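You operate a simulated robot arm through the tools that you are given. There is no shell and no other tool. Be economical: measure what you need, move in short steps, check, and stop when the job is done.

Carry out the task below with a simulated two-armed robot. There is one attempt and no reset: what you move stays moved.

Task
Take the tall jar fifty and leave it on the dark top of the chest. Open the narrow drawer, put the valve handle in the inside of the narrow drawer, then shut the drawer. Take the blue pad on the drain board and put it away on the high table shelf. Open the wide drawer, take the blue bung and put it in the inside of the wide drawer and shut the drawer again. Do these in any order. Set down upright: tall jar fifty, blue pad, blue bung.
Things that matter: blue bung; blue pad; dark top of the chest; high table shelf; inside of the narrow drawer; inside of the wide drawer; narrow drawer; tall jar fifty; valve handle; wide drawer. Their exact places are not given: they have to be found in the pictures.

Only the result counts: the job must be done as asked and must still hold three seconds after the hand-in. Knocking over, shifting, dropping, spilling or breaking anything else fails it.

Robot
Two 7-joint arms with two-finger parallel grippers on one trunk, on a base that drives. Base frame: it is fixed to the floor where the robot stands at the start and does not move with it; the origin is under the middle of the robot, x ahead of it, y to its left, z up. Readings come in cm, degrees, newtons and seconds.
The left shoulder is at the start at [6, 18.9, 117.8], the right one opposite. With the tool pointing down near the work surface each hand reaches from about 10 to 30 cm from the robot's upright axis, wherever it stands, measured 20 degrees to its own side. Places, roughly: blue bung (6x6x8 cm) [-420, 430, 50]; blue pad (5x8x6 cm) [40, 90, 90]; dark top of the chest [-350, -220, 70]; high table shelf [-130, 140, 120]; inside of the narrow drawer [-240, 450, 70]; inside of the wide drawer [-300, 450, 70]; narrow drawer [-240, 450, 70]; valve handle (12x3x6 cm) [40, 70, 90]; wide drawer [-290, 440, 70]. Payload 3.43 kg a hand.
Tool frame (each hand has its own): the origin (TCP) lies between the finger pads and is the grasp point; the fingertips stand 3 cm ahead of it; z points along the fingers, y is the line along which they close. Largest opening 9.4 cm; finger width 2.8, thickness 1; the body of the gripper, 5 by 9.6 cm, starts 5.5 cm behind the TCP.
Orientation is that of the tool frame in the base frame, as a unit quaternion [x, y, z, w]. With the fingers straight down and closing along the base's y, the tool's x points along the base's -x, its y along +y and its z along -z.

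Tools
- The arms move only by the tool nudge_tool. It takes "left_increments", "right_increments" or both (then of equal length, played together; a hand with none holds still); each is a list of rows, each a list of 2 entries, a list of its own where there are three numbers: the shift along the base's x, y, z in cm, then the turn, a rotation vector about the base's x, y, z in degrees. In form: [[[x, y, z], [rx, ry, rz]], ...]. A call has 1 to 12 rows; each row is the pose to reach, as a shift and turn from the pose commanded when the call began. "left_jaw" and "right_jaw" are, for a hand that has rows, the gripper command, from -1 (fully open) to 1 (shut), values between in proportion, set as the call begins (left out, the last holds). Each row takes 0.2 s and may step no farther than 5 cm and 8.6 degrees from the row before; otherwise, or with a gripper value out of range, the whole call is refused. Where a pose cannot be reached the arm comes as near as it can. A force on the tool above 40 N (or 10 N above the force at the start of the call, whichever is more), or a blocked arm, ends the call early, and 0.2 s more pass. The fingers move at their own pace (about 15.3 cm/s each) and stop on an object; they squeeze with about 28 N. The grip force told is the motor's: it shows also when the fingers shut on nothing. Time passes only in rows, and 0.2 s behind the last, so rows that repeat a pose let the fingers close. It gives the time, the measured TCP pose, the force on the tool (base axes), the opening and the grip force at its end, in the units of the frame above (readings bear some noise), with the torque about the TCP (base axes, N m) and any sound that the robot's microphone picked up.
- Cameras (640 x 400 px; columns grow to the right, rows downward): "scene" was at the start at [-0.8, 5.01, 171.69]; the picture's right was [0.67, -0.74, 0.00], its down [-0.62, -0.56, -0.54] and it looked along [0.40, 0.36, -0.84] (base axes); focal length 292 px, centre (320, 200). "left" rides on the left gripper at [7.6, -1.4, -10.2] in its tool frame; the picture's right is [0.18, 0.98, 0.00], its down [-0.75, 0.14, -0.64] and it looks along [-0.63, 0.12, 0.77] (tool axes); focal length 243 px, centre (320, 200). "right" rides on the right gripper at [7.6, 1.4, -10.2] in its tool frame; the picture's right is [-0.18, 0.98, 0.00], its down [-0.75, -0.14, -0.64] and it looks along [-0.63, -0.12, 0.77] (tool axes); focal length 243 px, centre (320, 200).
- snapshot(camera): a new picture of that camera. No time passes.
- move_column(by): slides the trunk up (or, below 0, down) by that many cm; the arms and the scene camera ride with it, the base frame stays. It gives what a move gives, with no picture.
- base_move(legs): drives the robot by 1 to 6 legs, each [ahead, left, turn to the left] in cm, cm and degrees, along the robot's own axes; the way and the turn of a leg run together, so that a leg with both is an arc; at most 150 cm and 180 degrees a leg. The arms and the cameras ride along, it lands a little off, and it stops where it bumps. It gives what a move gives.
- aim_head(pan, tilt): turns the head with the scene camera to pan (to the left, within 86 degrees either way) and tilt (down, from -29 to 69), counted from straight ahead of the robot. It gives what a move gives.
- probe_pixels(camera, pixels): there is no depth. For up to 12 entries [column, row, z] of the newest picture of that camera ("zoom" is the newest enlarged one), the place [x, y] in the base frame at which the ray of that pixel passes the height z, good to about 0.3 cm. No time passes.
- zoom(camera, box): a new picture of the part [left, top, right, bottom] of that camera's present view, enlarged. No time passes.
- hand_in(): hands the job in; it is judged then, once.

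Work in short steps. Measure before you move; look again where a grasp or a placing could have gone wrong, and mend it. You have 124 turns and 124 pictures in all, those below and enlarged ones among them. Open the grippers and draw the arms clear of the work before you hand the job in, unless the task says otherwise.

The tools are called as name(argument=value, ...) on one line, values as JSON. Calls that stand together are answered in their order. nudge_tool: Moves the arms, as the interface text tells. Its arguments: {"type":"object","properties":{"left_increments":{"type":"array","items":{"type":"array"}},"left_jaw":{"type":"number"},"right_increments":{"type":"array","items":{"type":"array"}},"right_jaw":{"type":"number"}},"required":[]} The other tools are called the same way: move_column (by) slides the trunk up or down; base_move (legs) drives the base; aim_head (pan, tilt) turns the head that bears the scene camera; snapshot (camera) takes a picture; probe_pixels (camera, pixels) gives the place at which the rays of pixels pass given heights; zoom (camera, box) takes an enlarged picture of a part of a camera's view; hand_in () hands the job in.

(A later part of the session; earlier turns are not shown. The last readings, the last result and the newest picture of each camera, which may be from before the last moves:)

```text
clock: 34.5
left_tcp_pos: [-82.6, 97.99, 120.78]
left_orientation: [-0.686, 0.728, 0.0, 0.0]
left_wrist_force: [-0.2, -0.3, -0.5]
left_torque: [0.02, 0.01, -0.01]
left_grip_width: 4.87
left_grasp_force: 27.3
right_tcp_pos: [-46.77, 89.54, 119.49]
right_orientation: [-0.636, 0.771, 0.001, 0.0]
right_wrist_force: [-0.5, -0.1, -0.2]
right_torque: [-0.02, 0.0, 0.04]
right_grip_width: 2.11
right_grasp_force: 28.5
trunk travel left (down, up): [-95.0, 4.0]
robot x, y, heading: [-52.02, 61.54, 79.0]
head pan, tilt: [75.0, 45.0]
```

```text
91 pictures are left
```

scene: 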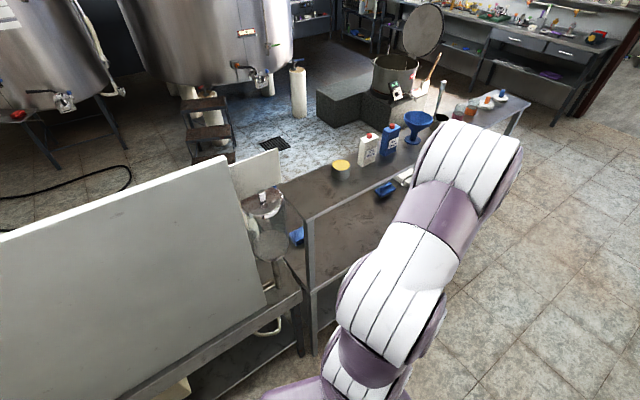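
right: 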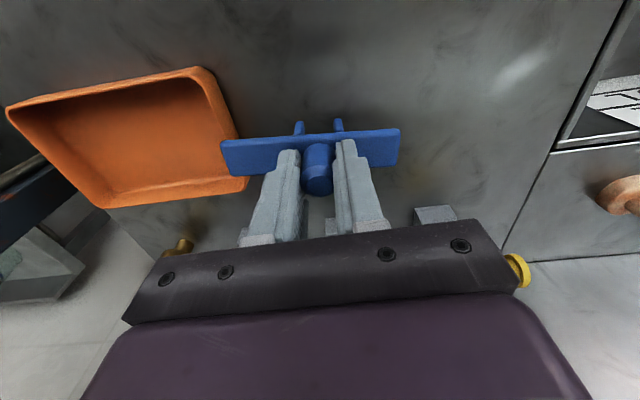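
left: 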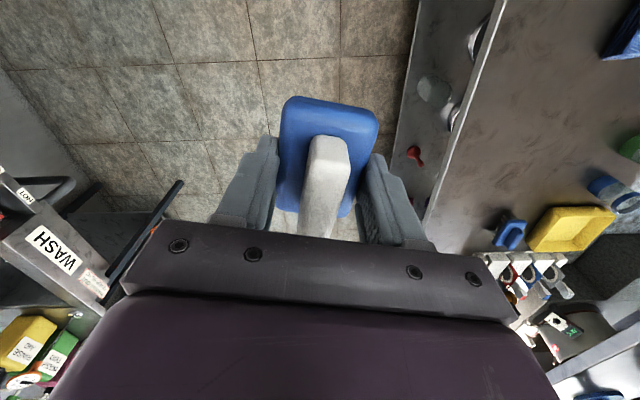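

The upper tier (z≈117–120) is the narrow shelf with bottles and yellow cup; its edge is parallel to the counter. I drive forward and left to stand abreast of it, away from the leaning panel, then turn to face it.

base_move(legs=[[58, 0, 0], [0, 0, 110]])

aim_head(pan=0, tilt=40)

snapshot(camera="scene")

snapshot(camera="left")

```text
clock: 42.3
left_tcp_pos: [-64.86, 75.63, 120.94]
left_orientation: [0.989, 0.148, 0.0, -0.001]
left_wrist_force: [0.0, 0.2, 0.8]
left_torque: [0.03, -0.01, 0.01]
left_grip_width: 4.89
left_grasp_force: 28.3
right_tcp_pos: [-69.53, 112.24, 119.52]
right_orientation: [0.997, 0.083, 0.0, 0.001]
right_wrist_force: [1.0, -0.4, -0.9]
right_torque: [-0.01, 0.02, 0.0]
right_grip_width: 2.11
right_grasp_force: 28.5
trunk travel left (down, up): [-95.0, 4.0]
robot x, y, heading: [-41.51, 116.8, -170.4]
head pan, tilt: [75.0, 45.0]
```

```text
clock: 43.8
left_tcp_pos: [-64.95, 75.62, 120.82]
left_orientation: [0.989, 0.149, 0.0, 0.0]
left_wrist_force: [0.3, -0.2, 0.0]
left_torque: [0.0, -0.02, 0.01]
left_grip_width: 4.87
left_grasp_force: 27.7
right_tcp_pos: [-69.57, 112.2, 119.61]
right_orientation: [0.997, 0.084, -0.001, 0.0]
right_wrist_force: [-0.9, 0.3, -1.2]
right_torque: [0.02, 0.01, 0.0]
right_grip_width: 2.08
right_grasp_force: 27.9
trunk travel left (down, up): [-95.0, 4.0]
robot x, y, heading: [-41.92, 116.83, -170.3]
head pan, tilt: [0.0, 40.0]
```

```text
90 pictures are left
```

scene: 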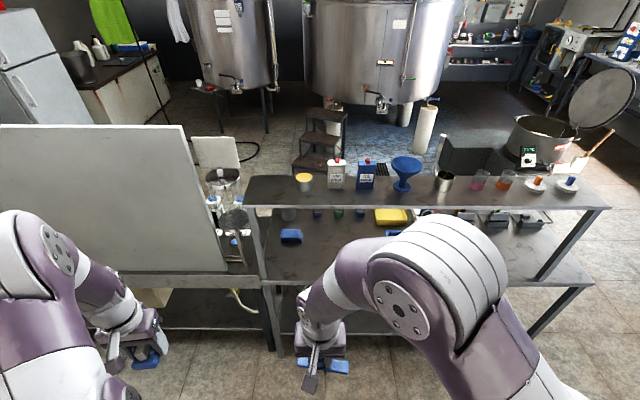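

```text
89 pictures are left
```

left: 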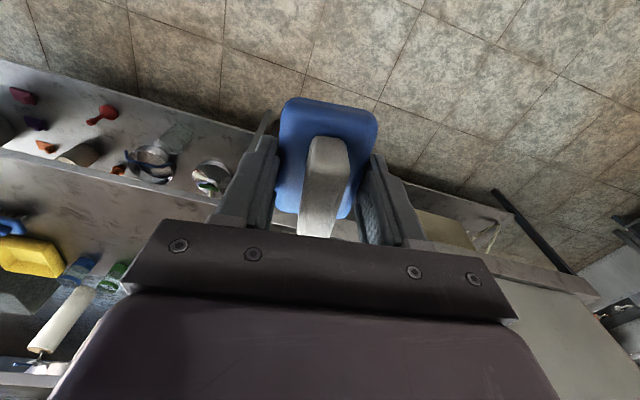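

Now the shelf is squarely ahead, with free stretches left of the yellow cup (245–290,190). Probing its front corner at several heights to triangulate.

probe_pixels(camera="scene", pixels=[[247, 207, 110], [247, 207, 117], [247, 207, 124], [245, 180, 117], [303, 190, 117], [430, 208, 117], [270, 192, 117], [265, 285, 85], [608, 208, 117], [315, 206, 117], [315, 181, 117]])

zoom(camera="scene", box=[220, 140, 420, 260])

```text
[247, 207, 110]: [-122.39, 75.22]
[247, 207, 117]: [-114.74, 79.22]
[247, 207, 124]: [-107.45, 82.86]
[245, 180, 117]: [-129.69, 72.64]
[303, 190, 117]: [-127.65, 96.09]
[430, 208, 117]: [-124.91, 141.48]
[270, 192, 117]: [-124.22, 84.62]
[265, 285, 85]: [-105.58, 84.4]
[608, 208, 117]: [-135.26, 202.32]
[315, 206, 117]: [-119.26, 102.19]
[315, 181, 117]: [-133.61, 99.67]
```

```text
3.20 times, centred on (320, 200) of scene
```

zoom: 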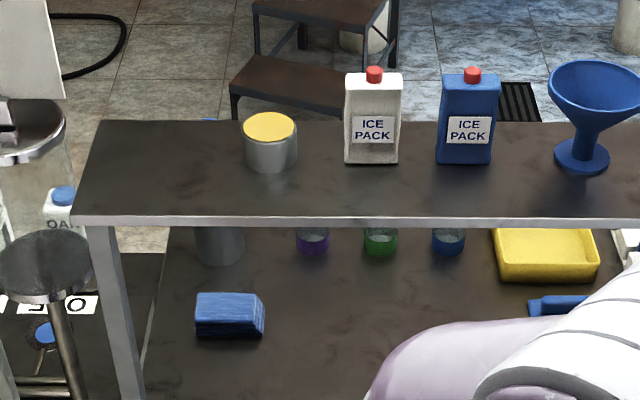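

Triangulated shelf top ≈z 120.3, front edge at x≈-112 near y=85; free spot left of the cup at ≈(-118,87). I raise the trunk 4 and drive up alongside.

move_column(by=3.9)

nudge_tool(left_increments=[[[0, 0, 2], [0, 0, -4]], [[0, 0, 4], [0, 0, -7.5]], [[0, 0, 6], [0, 0, -7.5]]])

base_move(legs=[[29, -12, 0]])

snapshot(camera="left")

snapshot(camera="scene")

```text
clock: 44.6
left_tcp_pos: [-64.95, 75.62, 124.74]
left_orientation: [0.989, 0.149, 0.0, -0.001]
left_wrist_force: [-0.9, -0.3, -0.8]
left_torque: [0.01, 0.02, -0.01]
left_grip_width: 4.86
left_grasp_force: 28.1
right_tcp_pos: [-69.55, 112.17, 123.44]
right_orientation: [0.997, 0.083, 0.001, 0.0]
right_wrist_force: [0.0, 0.9, -0.2]
right_torque: [-0.02, 0.0, -0.01]
right_grip_width: 2.1
right_grasp_force: 28.1
trunk travel left (down, up): [-98.9, 0.1]
robot x, y, heading: [-41.56, 116.87, -170.0]
head pan, tilt: [0.0, 40.0]
```

```text
clock: 45.4
left_tcp_pos: [-64.9, 75.76, 130.75]
left_orientation: [0.996, 0.084, 0.0, 0.0]
left_wrist_force: [0.6, 0.4, -1.7]
left_torque: [0.01, -0.01, -0.02]
left_grip_width: 4.89
left_grasp_force: 28.1
right_tcp_pos: [-69.51, 112.35, 123.48]
right_orientation: [0.996, 0.084, 0.0, 0.0]
right_wrist_force: [0.2, -0.2, -0.5]
right_torque: [-0.01, -0.03, -0.01]
right_grip_width: 2.1
right_grasp_force: 29.0
trunk travel left (down, up): [-98.9, 0.1]
robot x, y, heading: [-41.73, 116.67, -170.3]
head pan, tilt: [0.0, 40.0]
```

```text
clock: 47.5
left_tcp_pos: [-95.4, 82.47, 130.66]
left_orientation: [0.997, 0.083, 0.0, 0.0]
left_wrist_force: [-0.3, -0.2, -0.2]
left_torque: [0.01, 0.02, -0.01]
left_grip_width: 4.87
left_grasp_force: 27.8
right_tcp_pos: [-100.06, 118.99, 123.44]
right_orientation: [0.997, 0.083, -0.001, -0.001]
right_wrist_force: [-0.1, -0.1, -0.6]
right_torque: [0.0, 0.0, 0.05]
right_grip_width: 2.1
right_grasp_force: 27.5
trunk travel left (down, up): [-98.9, 0.1]
robot x, y, heading: [-72.36, 123.6, -170.6]
head pan, tilt: [0.0, 40.0]
```

```text
87 pictures are left
```

left: 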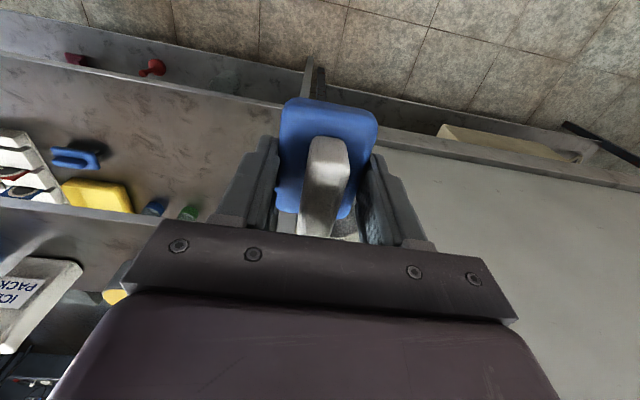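

```text
86 pictures are left
```

scene: 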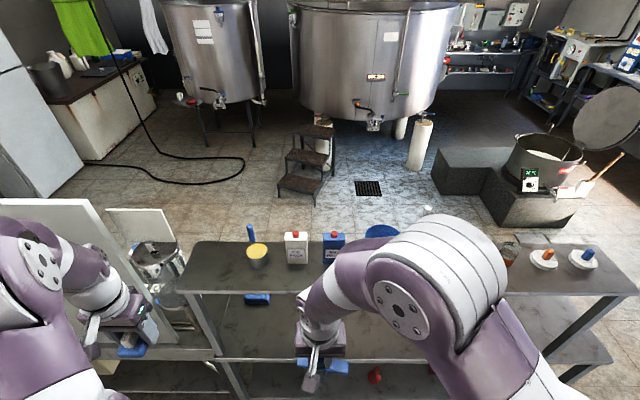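

Re-probing the shelf from close: corner (178,290), back edge (195,242), cup (257,262) at z 120.3.

probe_pixels(camera="scene", pixels=[[178, 290, 120.3], [195, 242, 120.3], [256, 268, 120.3], [256, 250, 128], [290, 293, 120.3], [290, 243, 120.3], [130, 350, 127]])

probe_pixels(camera="left", pixels=[[20, 203, 120.3], [150, 222, 120.3], [115, 297, 126], [112, 295, 120.3]])

```text
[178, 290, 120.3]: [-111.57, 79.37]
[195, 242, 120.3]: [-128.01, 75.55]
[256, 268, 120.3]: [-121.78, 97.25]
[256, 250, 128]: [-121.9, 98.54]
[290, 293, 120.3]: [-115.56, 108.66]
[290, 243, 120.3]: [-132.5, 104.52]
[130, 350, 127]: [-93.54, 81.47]
```

```text
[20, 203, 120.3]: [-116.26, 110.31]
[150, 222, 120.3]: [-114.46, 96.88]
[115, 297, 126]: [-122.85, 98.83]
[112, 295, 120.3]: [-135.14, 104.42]
```

Measurements agree. Moving the left hand out over (-118.4,87) at z 130.

nudge_tool(left_increments=[[[-4.6, 0.9, 0], [0, 0, 0]], [[-9.2, 1.8, 0], [0, 0, 0]], [[-13.8, 2.7, 0], [0, 0, 0]], [[-18.4, 3.6, 0], [0, 0, 0]], [[-23, 4.5, 0], [0, 0, 0]], [[-23, 4.5, 0], [0, 0, 0]]])

snapshot(camera="left")

snapshot(camera="scene")

```text
clock: 49.0
left_tcp_pos: [-118.72, 86.98, 130.75]
left_orientation: [0.997, 0.083, 0.0, 0.0]
left_wrist_force: [-0.5, 0.1, -0.6]
left_torque: [0.04, 0.05, -0.05]
left_grip_width: 4.85
left_grasp_force: 27.9
right_tcp_pos: [-100.28, 118.94, 123.52]
right_orientation: [0.997, 0.084, -0.001, 0.001]
right_wrist_force: [0.5, 0.2, -0.5]
right_torque: [-0.01, 0.0, -0.02]
right_grip_width: 2.11
right_grasp_force: 27.9
trunk travel left (down, up): [-98.9, 0.1]
robot x, y, heading: [-72.24, 123.49, -170.5]
head pan, tilt: [0.0, 40.0]
```

```text
85 pictures are left
```

left: 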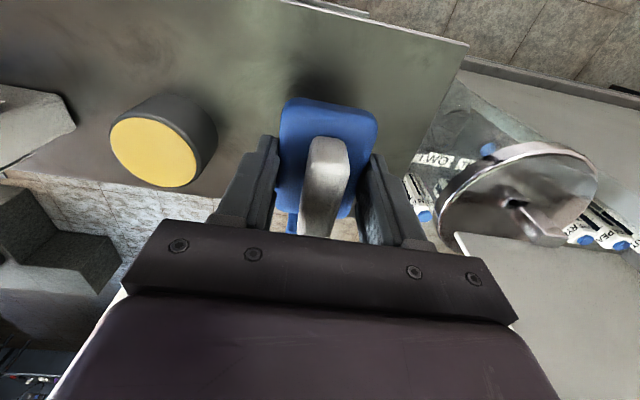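

```text
84 pictures are left
```

scene: 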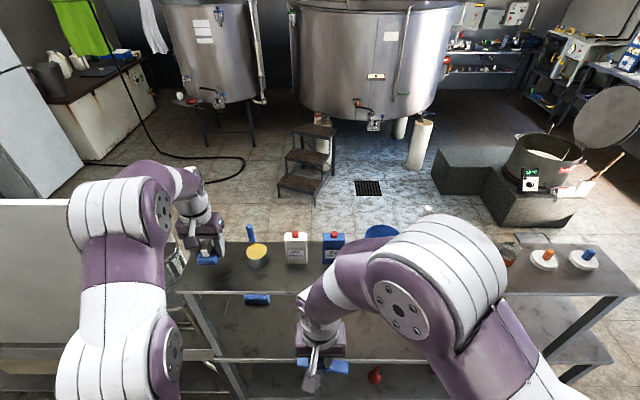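

There is a small blue item just below the pad in view (292,222); zooming to see whether it stands on the shelf.

zoom(camera="left", box=[220, 80, 420, 250])

zoom(camera="scene", box=[170, 200, 310, 300])

probe_pixels(camera="left", pixels=[[292, 222, 120.5], [292, 222, 90], [292, 222, 0], [205, 195, 120.5], [350, 222, 120.5]])

probe_pixels(camera="scene", pixels=[[251, 240, 120.5], [250, 228, 120.5], [251, 240, 90], [251, 240, 0], [250, 228, 0]])

```text
2.35 times, centred on (320, 165) of left
```

zoom: 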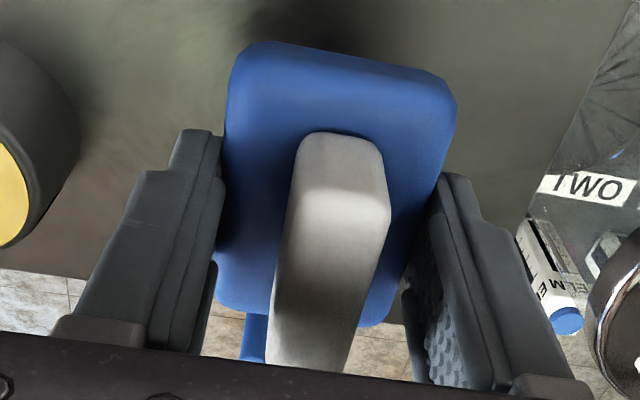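

```text
4.00 times, centred on (240, 250) of scene
```

zoom: 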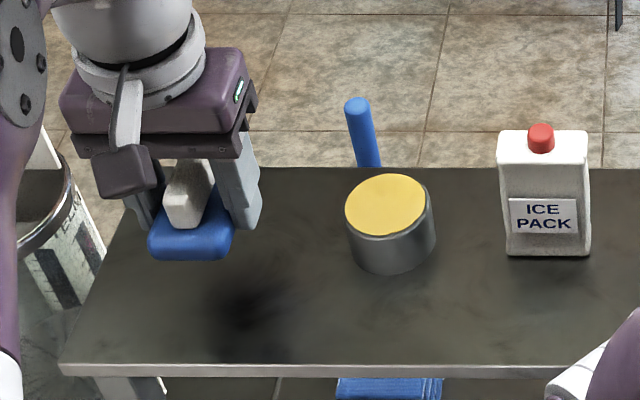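

```text
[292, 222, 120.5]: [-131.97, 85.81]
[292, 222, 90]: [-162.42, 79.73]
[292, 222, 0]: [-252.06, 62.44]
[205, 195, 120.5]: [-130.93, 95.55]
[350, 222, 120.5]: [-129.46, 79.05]
```

```text
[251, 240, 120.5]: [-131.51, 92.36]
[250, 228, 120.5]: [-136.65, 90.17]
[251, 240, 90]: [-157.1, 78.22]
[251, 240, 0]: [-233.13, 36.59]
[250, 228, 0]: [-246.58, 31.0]
```

That blue stick is behind the shelf, out of the way. Lowering the pad onto the shelf.

nudge_tool(left_increments=[[[0, 0, -3], [0, 0, 0]], [[0, 0, -5.5], [0, 0, 0]], [[0, 0, -6.5], [0, 0, 0]], [[0, 0, -7], [0, 0, 0]], [[0, 0, -7], [0, 0, 0]]])

```text
clock: 49.8
left_tcp_pos: [-118.87, 86.96, 124.96]
left_orientation: [0.996, 0.084, -0.012, 0.004]
left_wrist_force: [9.5, 3.7, 21.5]
left_torque: [0.75, -0.69, -0.28]
left_grip_width: 4.86
left_grasp_force: 28.3
right_tcp_pos: [-99.84, 119.13, 123.65]
right_orientation: [0.996, 0.084, -0.002, 0.0]
right_wrist_force: [-0.2, 0.5, -1.2]
right_torque: [0.01, 0.0, 0.01]
right_grip_width: 2.12
right_grasp_force: 28.1
trunk travel left (down, up): [-98.9, 0.1]
robot x, y, heading: [-72.34, 123.76, -170.6]
head pan, tilt: [0.0, 40.0]
stopped in row 4 (left hand): the force on the tool passed its limit (the readings are from after the stop); the commanded pose is now the measured one
```

Contact at z≈125 with a side force; checking what touched.

zoom(camera="scene", box=[150, 200, 290, 300])

snapshot(camera="left")

```text
4.00 times, centred on (220, 250) of scene
```

zoom: 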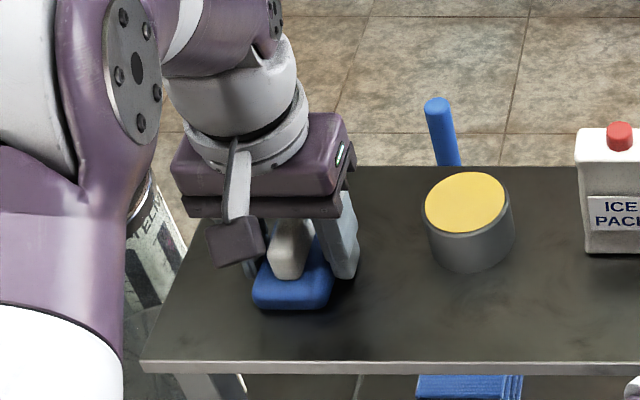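

```text
80 pictures are left
```

left: 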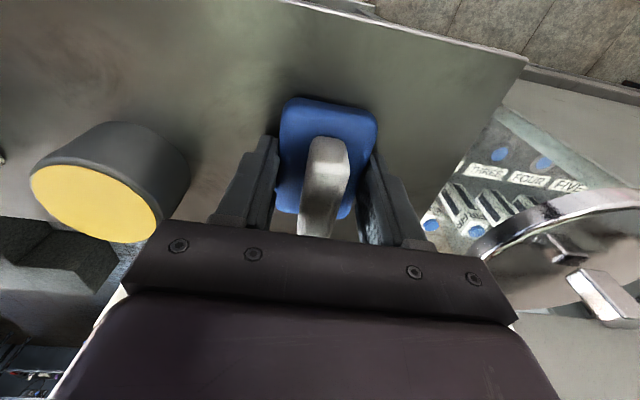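

The pad appears seated on the shelf. Opening the jaws partly and looking.

nudge_tool(left_increments=[[[0, 0, 0], [0, 0, 0]], [[0, 0, 0], [0, 0, 0]]], left_jaw=-0.45)

nudge_tool(left_increments=[[[0, 0, 3], [0, 0, 0]], [[0, 0, 7], [0, 0, 0]], [[0, 0, 11], [0, 0, 0]], [[4, -0.8, 13], [0, 0, 0]], [[8.5, -1.6, 13], [0, 0, 0]], [[13, -2.4, 13], [0, 0, 0]], [[17.5, -3.2, 13], [0, 0, 0]], [[22, -4, 13], [0, 0, 0]]])

zoom(camera="scene", box=[150, 200, 290, 300])

```text
clock: 50.4
left_tcp_pos: [-118.86, 86.53, 125.17]
left_orientation: [0.996, 0.084, -0.014, 0.003]
left_wrist_force: [7.7, -13.4, 33.9]
left_torque: [0.76, -0.48, -0.32]
left_grip_width: 5.93
left_grasp_force: 0.1
right_tcp_pos: [-99.87, 118.98, 123.54]
right_orientation: [0.997, 0.083, -0.002, 0.0]
right_wrist_force: [-0.1, 0.0, -0.3]
right_torque: [0.0, -0.03, 0.0]
right_grip_width: 2.1
right_grasp_force: 28.5
trunk travel left (down, up): [-98.9, 0.1]
robot x, y, heading: [-72.47, 123.78, -170.6]
head pan, tilt: [0.0, 40.0]
```

```text
clock: 52.2
left_tcp_pos: [-97.27, 82.77, 137.81]
left_orientation: [0.996, 0.084, -0.011, 0.004]
left_wrist_force: [0.0, -0.4, -0.5]
left_torque: [-0.01, -0.01, 0.02]
left_grip_width: 6.81
left_grasp_force: 0.1
left hand out of reach, approached as far as the arm can: row 3, 4, 5
right_tcp_pos: [-100.09, 119.03, 123.57]
right_orientation: [0.997, 0.083, -0.001, -0.001]
right_wrist_force: [0.0, -0.2, -0.2]
right_torque: [-0.03, 0.01, 0.02]
right_grip_width: 2.07
right_grasp_force: 28.0
trunk travel left (down, up): [-98.9, 0.1]
robot x, y, heading: [-73.06, 124.05, -170.4]
head pan, tilt: [0.0, 40.0]
```

```text
4.00 times, centred on (220, 250) of scene
```

zoom: 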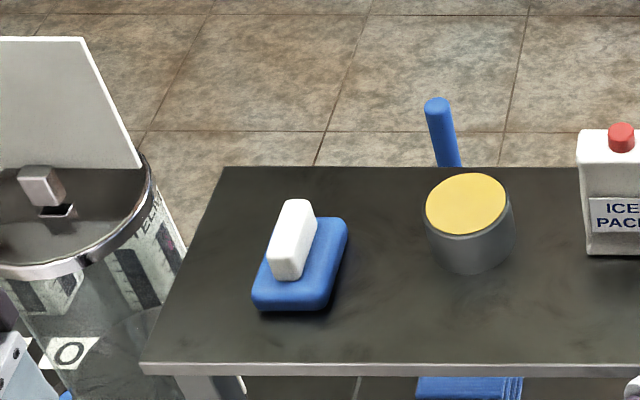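

Pad is upright on the shelf. I tuck the left hand, back off 32 cm, turn right to face down the aisle and drive on toward the drawers.

base_move(legs=[[-32, 0, 0], [0, 0, -90], [110, 0, 0]])

aim_head(pan=35, tilt=22)

snapshot(camera="scene")

```text
clock: 63.4
left_tcp_pos: [-100.43, 261.57, 137.71]
left_orientation: [0.765, -0.644, -0.01, -0.005]
left_wrist_force: [-0.2, -0.2, 0.1]
left_torque: [-0.01, 0.03, 0.01]
left_grip_width: 6.81
left_grasp_force: 0.0
right_tcp_pos: [-64.26, 264.61, 123.51]
right_orientation: [0.765, -0.644, 0.0, 0.0]
right_wrist_force: [1.0, 0.2, -1.0]
right_torque: [0.0, -0.01, -0.01]
right_grip_width: 2.1
right_grasp_force: 27.7
trunk travel left (down, up): [-98.9, 0.1]
robot x, y, heading: [-59.33, 236.97, 99.7]
head pan, tilt: [0.0, 40.0]
```

```text
clock: 64.4
left_tcp_pos: [-100.55, 261.53, 137.72]
left_orientation: [0.766, -0.643, -0.01, -0.005]
left_wrist_force: [0.0, 0.2, 0.1]
left_torque: [-0.02, 0.01, 0.03]
left_grip_width: 6.83
left_grasp_force: 0.1
right_tcp_pos: [-64.29, 264.63, 123.51]
right_orientation: [0.765, -0.643, 0.0, 0.0]
right_wrist_force: [1.1, -0.3, 0.1]
right_torque: [0.02, 0.02, 0.01]
right_grip_width: 2.11
right_grasp_force: 27.5
trunk travel left (down, up): [-98.9, 0.1]
robot x, y, heading: [-59.43, 236.66, 100.0]
head pan, tilt: [35.0, 22.0]
```

```text
78 pictures are left
```

scene: 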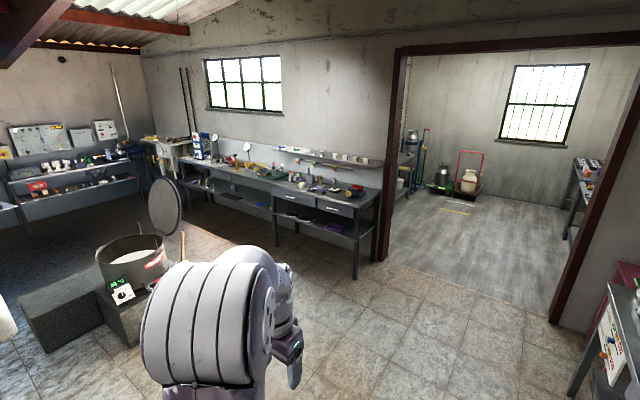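

Drawers visible at (290,197) and (335,208). Zooming and probing the bench front.

zoom(camera="scene", box=[170, 130, 400, 280])

probe_pixels(camera="scene", pixels=[[275, 190, 80], [356, 212, 80], [275, 190, 85], [356, 212, 85], [356, 278, 0], [277, 245, 0], [120, 345, 0]])

```text
2.67 times, centred on (285, 205) of scene
```

zoom: 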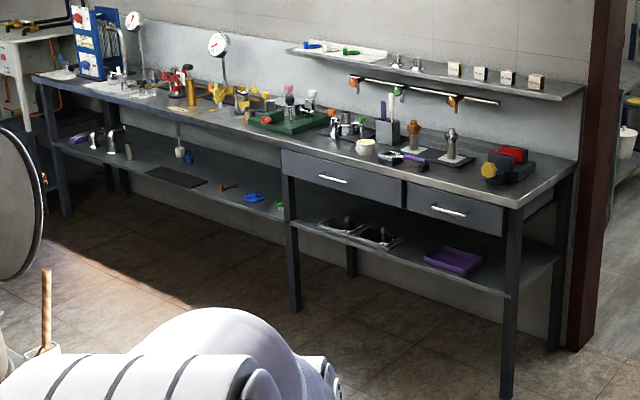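

```text
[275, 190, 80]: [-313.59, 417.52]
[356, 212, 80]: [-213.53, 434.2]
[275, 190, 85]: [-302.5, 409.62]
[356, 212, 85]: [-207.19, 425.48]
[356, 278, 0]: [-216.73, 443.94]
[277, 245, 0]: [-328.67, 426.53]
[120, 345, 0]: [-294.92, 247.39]
```

Bench front runs at 9.1°, wide drawer left, narrow right. I drive to stand ~75 cm before the narrow drawer.

base_move(legs=[[100, 0, 0], [0, 140, 0], [48, 0, 0]])

aim_head(pan=0, tilt=45)

snapshot(camera="scene")

```text
clock: 78.7
left_tcp_pos: [-266.27, 381.55, 137.88]
left_orientation: [0.766, -0.643, -0.01, -0.005]
left_wrist_force: [0.0, 0.5, -0.5]
left_torque: [0.0, -0.02, -0.01]
left_grip_width: 6.82
left_grasp_force: 0.0
right_tcp_pos: [-229.96, 384.67, 123.53]
right_orientation: [0.765, -0.644, -0.001, 0.0]
right_wrist_force: [0.2, 0.3, -0.6]
right_torque: [0.04, -0.02, 0.01]
right_grip_width: 2.1
right_grasp_force: 27.8
trunk travel left (down, up): [-98.9, 0.1]
robot x, y, heading: [-225.46, 356.77, 99.8]
head pan, tilt: [35.0, 22.0]
```

```text
clock: 79.7
left_tcp_pos: [-266.36, 381.91, 137.89]
left_orientation: [0.765, -0.644, -0.01, -0.005]
left_wrist_force: [0.5, -0.4, -0.4]
left_torque: [-0.01, -0.01, -0.03]
left_grip_width: 6.82
left_grasp_force: 0.1
right_tcp_pos: [-230.04, 384.81, 123.43]
right_orientation: [0.764, -0.645, 0.001, 0.0]
right_wrist_force: [0.0, -0.1, -0.9]
right_torque: [-0.01, -0.01, -0.01]
right_grip_width: 2.11
right_grasp_force: 28.3
trunk travel left (down, up): [-98.9, 0.1]
robot x, y, heading: [-225.59, 356.89, 99.8]
head pan, tilt: [0.0, 45.0]
```

```text
76 pictures are left
```

scene: 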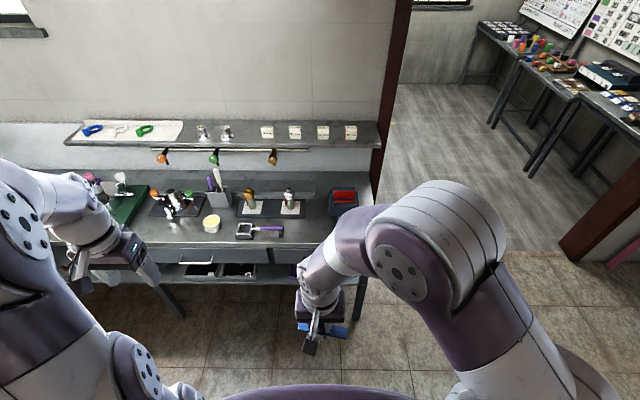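

Right hand hides the narrow drawer's pull. Lowering the trunk 35 cm and looking again from the wrist and scene cameras.

move_column(by=-35)

aim_head(pan=0, tilt=35)

snapshot(camera="scene")

snapshot(camera="right")

```text
clock: 83.2
left_tcp_pos: [-266.33, 381.84, 102.77]
left_orientation: [0.765, -0.644, -0.01, -0.005]
left_wrist_force: [-0.7, 0.9, -0.1]
left_torque: [0.03, 0.0, -0.02]
left_grip_width: 6.84
left_grasp_force: 0.1
right_tcp_pos: [-230.04, 384.73, 88.51]
right_orientation: [0.765, -0.644, 0.0, 0.0]
right_wrist_force: [-0.4, -0.3, -1.6]
right_torque: [0.01, -0.03, 0.0]
right_grip_width: 2.09
right_grasp_force: 28.2
trunk travel left (down, up): [-63.9, 35.1]
robot x, y, heading: [-225.18, 356.91, 99.8]
head pan, tilt: [0.0, 45.0]
```

```text
clock: 83.9
left_tcp_pos: [-266.31, 381.75, 102.7]
left_orientation: [0.765, -0.644, -0.009, -0.005]
left_wrist_force: [-0.4, -0.4, 0.5]
left_torque: [0.02, 0.0, 0.0]
left_grip_width: 6.83
left_grasp_force: 0.0
right_tcp_pos: [-229.97, 384.79, 88.57]
right_orientation: [0.765, -0.644, 0.0, 0.0]
right_wrist_force: [0.1, -0.3, -0.5]
right_torque: [0.01, 0.0, 0.02]
right_grip_width: 2.1
right_grasp_force: 28.1
trunk travel left (down, up): [-63.9, 35.1]
robot x, y, heading: [-224.78, 356.94, 99.6]
head pan, tilt: [0.0, 35.0]
```

```text
75 pictures are left
```

scene: 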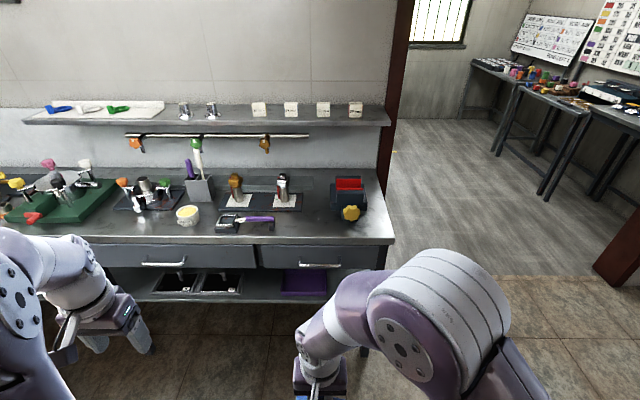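

```text
74 pictures are left
```

right: 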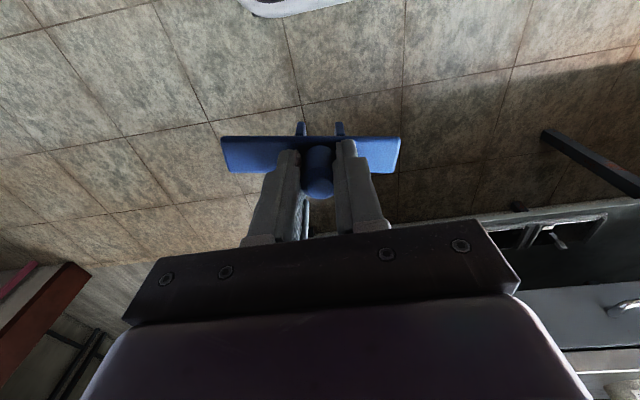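

Narrow pull is at (320,265), wide pull at (163,264). Zooming and probing.

zoom(camera="scene", box=[240, 225, 400, 310])

probe_pixels(camera="scene", pixels=[[393, 242, 80], [393, 242, 85], [393, 242, 90], [320, 265, 70], [320, 265, 75], [320, 265, 80], [300, 265, 75], [341, 266, 75], [163, 264, 75], [363, 355, 0]])

```text
4.00 times, centred on (320, 268) of scene
```

zoom: 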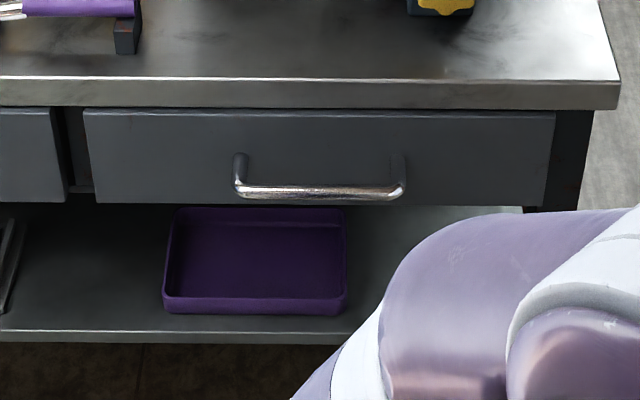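

```text
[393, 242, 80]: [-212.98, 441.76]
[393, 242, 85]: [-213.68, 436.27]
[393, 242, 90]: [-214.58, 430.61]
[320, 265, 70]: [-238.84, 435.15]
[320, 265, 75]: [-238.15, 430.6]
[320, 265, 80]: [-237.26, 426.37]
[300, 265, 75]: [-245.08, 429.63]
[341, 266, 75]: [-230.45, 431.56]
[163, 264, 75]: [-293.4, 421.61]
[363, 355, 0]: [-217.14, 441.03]
```

Pull ≈(-238.5,434.7, z≈70.5), bench top ≈80; its bench overhang means the hand must come in horizontally. I move the right hand aside and pitch the left hand forward.

nudge_tool(right_increments=[[[2, 0.3, 1], [0, 0, 0]], [[4, 0.7, 2], [0, 0, 0]], [[6, 1, 3], [0, 0, 0]], [[8, 1.4, 4], [0, 0, 0]], [[10, 1.7, 5], [0, 0, 0]], [[12, 2, 6], [0, 0, 0]], [[14, 2.4, 7], [0, 0, 0]], [[16, 2.7, 8], [0, 0, 0]], [[18, 3, 8], [0, 0, 0]], [[20, 3.4, 8], [0, 0, 0]], [[21, 3.5, 8], [0, 0, 0]]], left_increments=[[[-0.2, 1.1, -0.5], [8.06, 1.37, 0]], [[-0.4, 2.2, -1], [16.1, 2.75, 0]], [[-0.6, 3.3, -1.5], [24.2, 4.1, 0]], [[-0.8, 4.4, -2], [32.2, 5.5, 0]], [[-1, 5.5, -2.5], [40.3, 6.9, 0]], [[-1.2, 6.6, -3], [48.4, 8.2, 0]], [[-1.4, 7.7, -3.5], [56.4, 9.6, 0]], [[-1.6, 8.8, -4], [64.5, 11, 0]], [[-1.8, 9.9, -4.5], [72.6, 12.4, 0]], [[-1.9, 10.9, -5], [80.6, 13.7, 0]], [[-2, 11.8, -5], [88.7, 15.1, 0]]], left_jaw=-0.4)

nudge_tool(left_increments=[[[0, 0, 0], [-1.37, 8.06, 0]], [[0, 0, 0], [-2.75, 16.1, 0]], [[0, 0, 0], [-4.1, 24.2, 0]], [[0, 0, 0], [-5.5, 32.2, 0]], [[0, 0, 0], [-6.9, 40.3, 0]], [[0, 0, 0], [-8.2, 48.4, 0]], [[0, 0, 0], [-9.6, 56.4, 0]], [[0, 0, 0], [-11, 64.5, 0]], [[0, 0, 0], [-12.4, 72.6, 0]], [[0, 0, 0], [-13.7, 80.6, 0]], [[0, 0, 0], [-15.1, 88.7, 0]], [[0, 0, 0], [-15.1, 88.7, 0]]])

snapshot(camera="scene")

```text
clock: 86.3
left_tcp_pos: [-271.61, 403.4, 102.58]
left_orientation: [0.553, -0.455, -0.537, -0.445]
left_wrist_force: [-0.1, 0.2, 0.6]
left_torque: [-0.02, -0.03, 0.02]
left_grip_width: 6.58
left_grasp_force: 0.0
left hand out of reach, approached as far as the arm can: row 9, 10, 11
right_tcp_pos: [-208.84, 388.2, 96.54]
right_orientation: [0.765, -0.644, 0.0, 0.001]
right_wrist_force: [0.4, 0.5, -0.3]
right_torque: [-0.02, 0.04, 0.02]
right_grip_width: 2.08
right_grasp_force: 28.3
trunk travel left (down, up): [-63.9, 35.1]
robot x, y, heading: [-225.06, 356.73, 99.9]
head pan, tilt: [0.0, 35.0]
```

```text
clock: 88.9
left_tcp_pos: [-277.83, 406.14, 126.99]
left_orientation: [-0.069, 0.698, 0.709, -0.067]
left_wrist_force: [-0.1, -0.1, 0.0]
left_torque: [0.02, 0.0, 0.0]
left_grip_width: 6.58
left_grasp_force: 0.1
left hand out of reach, approached as far as the arm can: row 3, 4, 5, 6, 7, 8, 9, 10, 11, 12
right_tcp_pos: [-208.91, 388.18, 96.44]
right_orientation: [0.765, -0.644, 0.0, 0.001]
right_wrist_force: [-0.2, 0.8, -1.7]
right_torque: [-0.02, 0.01, -0.02]
right_grip_width: 2.09
right_grasp_force: 28.1
trunk travel left (down, up): [-63.9, 35.1]
robot x, y, heading: [-225.37, 357.05, 99.6]
head pan, tilt: [0.0, 35.0]
```

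```text
72 pictures are left
```

scene: 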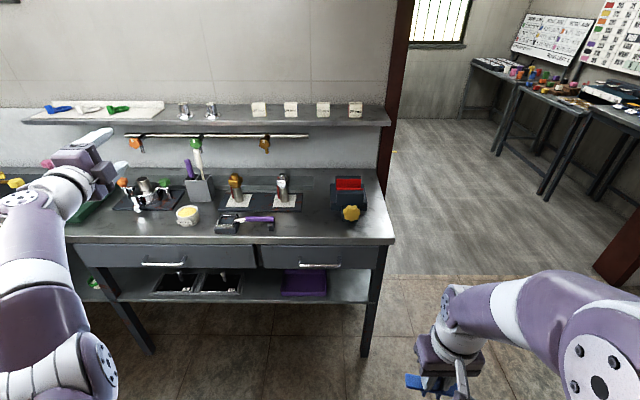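

Orientation came out right (fingers forward, closing vertically) but the near pose was out of reach and the hand drifted high. I command a pose farther ahead and lower, where the arm can comply.

nudge_tool(left_increments=[[[2, 3, -2], [0, 0, 0]], [[4, 6, -4], [0, 0, 0]], [[6, 9, -7], [0, 0, 0]], [[8, 12, -10], [0, 0, 0]], [[10, 15, -13], [0, 0, 0]], [[12, 17, -16], [0, 0, 0]], [[12, 17, -16], [0, 0, 0]], [[12, 17, -16], [0, 0, 0]]], left_jaw=-0.4)

snapshot(camera="scene")

```text
clock: 90.7
left_tcp_pos: [-263.45, 418.88, 119.58]
left_orientation: [-0.08, 0.726, 0.68, -0.067]
left_wrist_force: [0.3, -0.2, 0.0]
left_torque: [0.01, -0.02, -0.01]
left_grip_width: 6.57
left_grasp_force: 0.0
left hand out of reach, approached as far as the arm can: row 1, 2, 3, 4, 5, 6, 7, 8
right_tcp_pos: [-208.98, 388.05, 96.55]
right_orientation: [0.764, -0.645, -0.001, 0.0]
right_wrist_force: [-0.4, 0.4, -0.9]
right_torque: [0.01, 0.01, -0.04]
right_grip_width: 2.09
right_grasp_force: 27.8
trunk travel left (down, up): [-63.9, 35.1]
robot x, y, heading: [-225.42, 356.99, 99.6]
head pan, tilt: [0.0, 35.0]
```

```text
71 pictures are left
```

scene: 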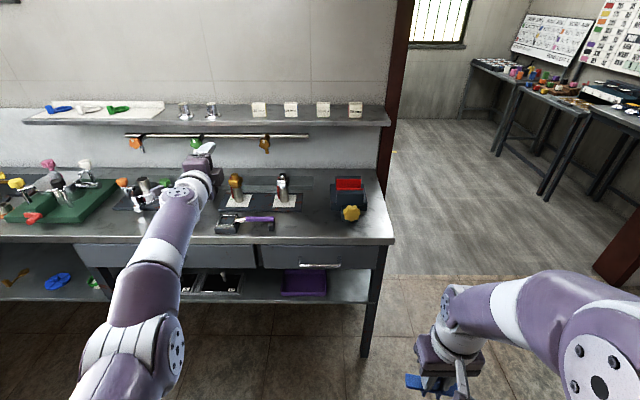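

With this orientation the arm prefers the hand ~23 cm above the shoulder, so I lower the trunk 45 cm (hand stays ~12 cm before the bench edge).

base_move(legs=[[-6, 0, 0]])

move_column(by=-46)

nudge_tool(left_increments=[[[0, 0, 0], [0, 0, 0]], [[0, 0, 0], [0, 0, 0]]])

snapshot(camera="scene")

snapshot(camera="left")

```text
clock: 91.7
left_tcp_pos: [-262.45, 412.65, 119.69]
left_orientation: [-0.082, 0.726, 0.68, -0.066]
left_wrist_force: [0.1, -0.7, -0.3]
left_torque: [-0.07, 0.01, 0.02]
left_grip_width: 6.61
left_grasp_force: 0.0
right_tcp_pos: [-207.93, 382.19, 96.46]
right_orientation: [0.765, -0.643, 0.0, 0.0]
right_wrist_force: [0.4, -0.2, -1.7]
right_torque: [0.03, 0.01, -0.03]
right_grip_width: 2.11
right_grasp_force: 28.4
trunk travel left (down, up): [-63.9, 35.1]
robot x, y, heading: [-224.37, 350.53, 99.8]
head pan, tilt: [0.0, 35.0]
```

```text
refused: -46 is not a number from -40 to 40
```

```text
clock: 92.2
left_tcp_pos: [-262.52, 412.74, 119.62]
left_orientation: [-0.081, 0.727, 0.679, -0.067]
left_wrist_force: [-0.6, 0.1, 0.4]
left_torque: [0.01, 0.0, 0.02]
left_grip_width: 6.58
left_grasp_force: 0.2
right_tcp_pos: [-207.93, 382.14, 96.52]
right_orientation: [0.766, -0.643, 0.0, 0.0]
right_wrist_force: [-0.4, -0.8, -1.8]
right_torque: [0.0, -0.01, -0.01]
right_grip_width: 2.11
right_grasp_force: 28.2
trunk travel left (down, up): [-63.9, 35.1]
robot x, y, heading: [-224.38, 350.91, 100.0]
head pan, tilt: [0.0, 35.0]
```

```text
70 pictures are left
```

scene: 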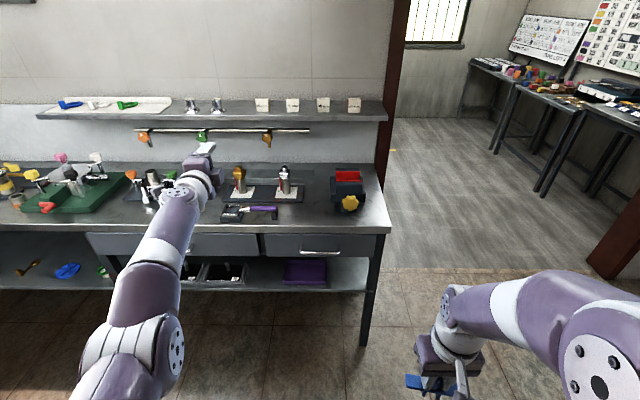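

```text
69 pictures are left
```

left: 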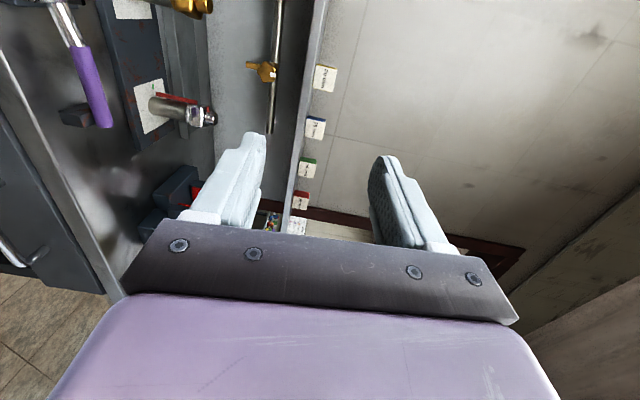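

Column limit is 40 per call; lowering 40 then 7.

move_column(by=-40)

move_column(by=-8)

snapshot(camera="scene")

snapshot(camera="left")

```text
clock: 96.1
left_tcp_pos: [-262.48, 412.89, 79.64]
left_orientation: [-0.082, 0.726, 0.679, -0.067]
left_wrist_force: [-0.2, 0.1, -0.3]
left_torque: [-0.01, -0.01, 0.0]
left_grip_width: 6.61
left_grasp_force: 0.1
right_tcp_pos: [-207.99, 382.26, 56.68]
right_orientation: [0.765, -0.644, 0.0, 0.0]
right_wrist_force: [-0.6, 0.3, -0.8]
right_torque: [-0.03, -0.03, 0.01]
right_grip_width: 2.09
right_grasp_force: 28.4
trunk travel left (down, up): [-23.9, 75.1]
robot x, y, heading: [-224.25, 350.91, 99.8]
head pan, tilt: [0.0, 35.0]
```

```text
clock: 97.2
left_tcp_pos: [-262.47, 412.86, 71.55]
left_orientation: [-0.081, 0.726, 0.679, -0.066]
left_wrist_force: [0.7, 0.0, 0.6]
left_torque: [-0.02, -0.01, -0.01]
left_grip_width: 6.55
left_grasp_force: 0.1
right_tcp_pos: [-207.88, 382.21, 48.59]
right_orientation: [0.765, -0.644, 0.0, 0.0]
right_wrist_force: [0.0, 0.9, -0.7]
right_torque: [-0.01, 0.02, 0.0]
right_grip_width: 2.07
right_grasp_force: 27.9
trunk travel left (down, up): [-15.9, 83.1]
robot x, y, heading: [-224.33, 350.89, 100.1]
head pan, tilt: [0.0, 35.0]
```

```text
68 pictures are left
```

scene: 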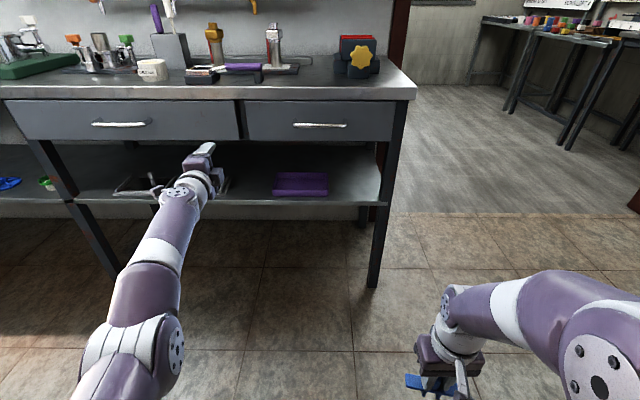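

```text
67 pictures are left
```

left: 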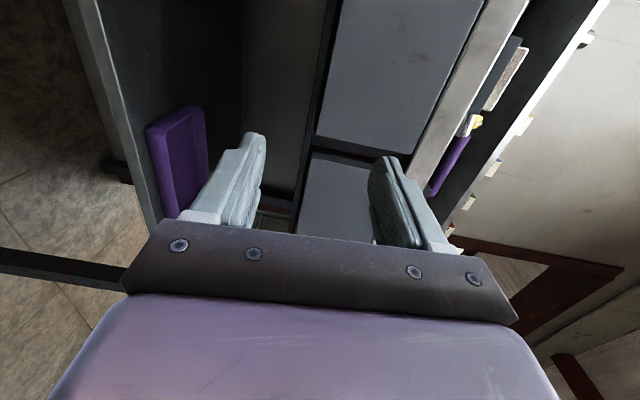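

Triangulating the pull with this lower view: pull centre (320,125).

probe_pixels(camera="scene", pixels=[[320, 125, 66], [320, 125, 69], [320, 125, 72], [320, 125, 75], [415, 86, 80], [416, 98, 77], [121, 124, 72], [205, 152, 71.5]])

zoom(camera="scene", box=[240, 80, 420, 180])

```text
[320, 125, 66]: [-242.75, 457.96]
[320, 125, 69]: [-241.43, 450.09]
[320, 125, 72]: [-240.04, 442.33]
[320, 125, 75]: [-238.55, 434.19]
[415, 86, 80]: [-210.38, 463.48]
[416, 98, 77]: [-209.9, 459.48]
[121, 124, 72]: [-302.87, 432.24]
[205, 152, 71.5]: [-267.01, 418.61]
```

```text
3.56 times, centred on (330, 130) of scene
```

zoom: 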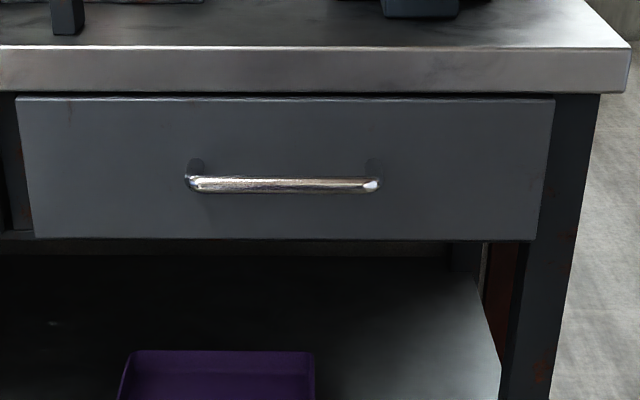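

Triangulated: pull ≈(-237.7,428.8, z 77.0), bench top ≈85.4. Raising the trunk 5.4 and sliding the base right 27 cm to line up the left hand.

move_column(by=5.5)

base_move(legs=[[0, -27.2, 0]])

snapshot(camera="scene")

snapshot(camera="left")

```text
clock: 98.2
left_tcp_pos: [-262.47, 412.76, 76.95]
left_orientation: [-0.081, 0.727, 0.678, -0.067]
left_wrist_force: [0.0, 0.0, 0.5]
left_torque: [0.01, 0.01, 0.01]
left_grip_width: 6.6
left_grasp_force: 0.1
right_tcp_pos: [-208.03, 382.27, 53.93]
right_orientation: [0.765, -0.643, -0.001, 0.0]
right_wrist_force: [0.0, -1.2, -0.5]
right_torque: [0.02, -0.02, -0.01]
right_grip_width: 2.1
right_grasp_force: 28.3
trunk travel left (down, up): [-21.4, 77.6]
robot x, y, heading: [-224.51, 350.97, 100.0]
head pan, tilt: [0.0, 35.0]
```

```text
clock: 100.1
left_tcp_pos: [-235.74, 417.42, 77.08]
left_orientation: [-0.082, 0.726, 0.679, -0.069]
left_wrist_force: [0.1, 0.1, -0.5]
left_torque: [-0.01, -0.02, -0.02]
left_grip_width: 6.57
left_grasp_force: 0.1
right_tcp_pos: [-181.08, 387.03, 54.09]
right_orientation: [0.767, -0.642, 0.0, -0.001]
right_wrist_force: [0.5, -0.2, -0.4]
right_torque: [-0.03, -0.01, -0.02]
right_grip_width: 2.12
right_grasp_force: 27.9
trunk travel left (down, up): [-21.4, 77.6]
robot x, y, heading: [-197.36, 355.95, 100.1]
head pan, tilt: [0.0, 35.0]
```

```text
65 pictures are left
```

scene: 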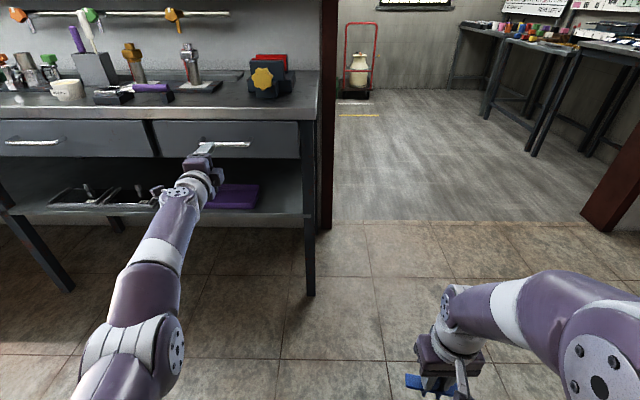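

```text
64 pictures are left
```

left: 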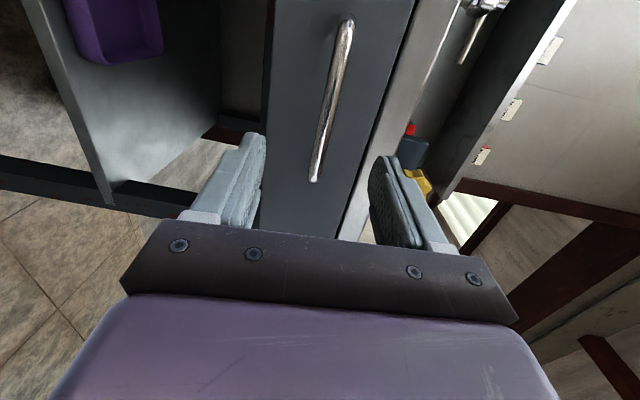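

Bar lies centred between the jaws (column ≈320–330). Driving ahead 10.5 cm so the fingers straddle it.

base_move(legs=[[10.3, 0, 0]])

snapshot(camera="left")

```text
clock: 101.3
left_tcp_pos: [-237.73, 427.32, 77.06]
left_orientation: [-0.084, 0.726, 0.679, -0.069]
left_wrist_force: [0.6, -0.3, -0.5]
left_torque: [-0.03, -0.01, 0.01]
left_grip_width: 6.6
left_grasp_force: 0.0
right_tcp_pos: [-182.91, 397.08, 54.03]
right_orientation: [0.768, -0.64, 0.0, 0.0]
right_wrist_force: [0.4, 1.0, -0.9]
right_torque: [0.0, 0.0, 0.02]
right_grip_width: 2.09
right_grasp_force: 27.9
trunk travel left (down, up): [-21.4, 77.6]
robot x, y, heading: [-199.17, 365.68, 100.5]
head pan, tilt: [0.0, 35.0]
```

```text
63 pictures are left
```

left: 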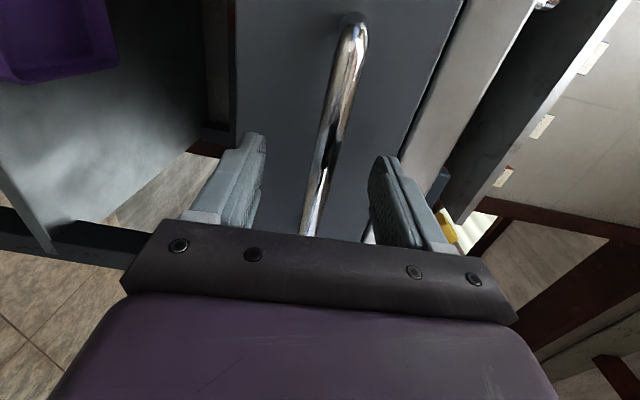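

Bar passes between the jaws at (322,180). Closing the left gripper.

nudge_tool(left_increments=[[[0, 0, 0], [0, 0, 0]], [[0, 0, 0], [0, 0, 0]], [[0, 0, 0], [0, 0, 0]]], left_jaw=1)

snapshot(camera="left")

```text
clock: 102.1
left_tcp_pos: [-237.67, 427.38, 77.1]
left_orientation: [-0.083, 0.727, 0.678, -0.069]
left_wrist_force: [-1.2, 0.7, 0.6]
left_torque: [-0.23, 1.31, -0.33]
left_grip_width: 1.37
left_grasp_force: 45.3
right_tcp_pos: [-183.06, 397.09, 54.0]
right_orientation: [0.767, -0.641, 0.001, 0.0]
right_wrist_force: [0.2, 0.6, -0.3]
right_torque: [0.0, -0.02, -0.03]
right_grip_width: 2.09
right_grasp_force: 27.9
trunk travel left (down, up): [-21.4, 77.6]
robot x, y, heading: [-199.22, 365.74, 100.1]
head pan, tilt: [0.0, 35.0]
```

```text
62 pictures are left
```

left: 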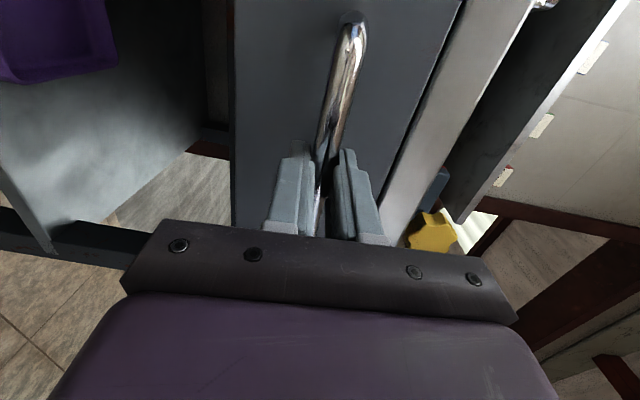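

Gripped the bar (1.4 cm). Backing the base 24 cm straight out to open the drawer.

base_move(legs=[[-12, 0, 0], [-12, 0, 0]])

snapshot(camera="scene")

```text
clock: 104.2
left_tcp_pos: [-233.88, 403.81, 77.06]
left_orientation: [-0.087, 0.725, 0.68, -0.07]
left_wrist_force: [-22.8, -4.1, 5.8]
left_torque: [-0.18, 1.31, 0.42]
left_grip_width: 1.38
left_grasp_force: 44.9
right_tcp_pos: [-178.92, 373.77, 54.08]
right_orientation: [0.769, -0.64, 0.0, -0.001]
right_wrist_force: [0.2, 0.1, -0.8]
right_torque: [-0.01, 0.03, -0.01]
right_grip_width: 2.09
right_grasp_force: 28.0
trunk travel left (down, up): [-21.4, 77.6]
robot x, y, heading: [-194.97, 342.41, 100.2]
head pan, tilt: [0.0, 35.0]
```

```text
61 pictures are left
```

scene: 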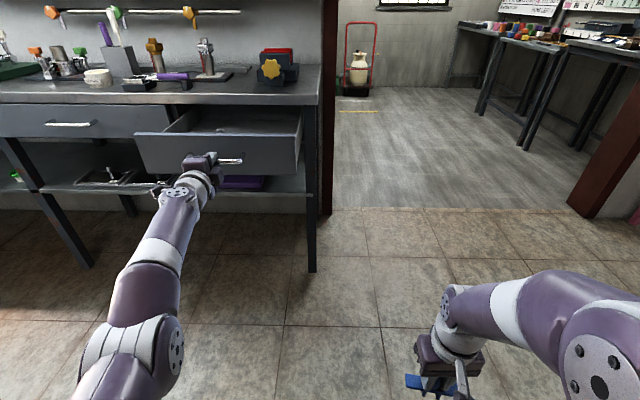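

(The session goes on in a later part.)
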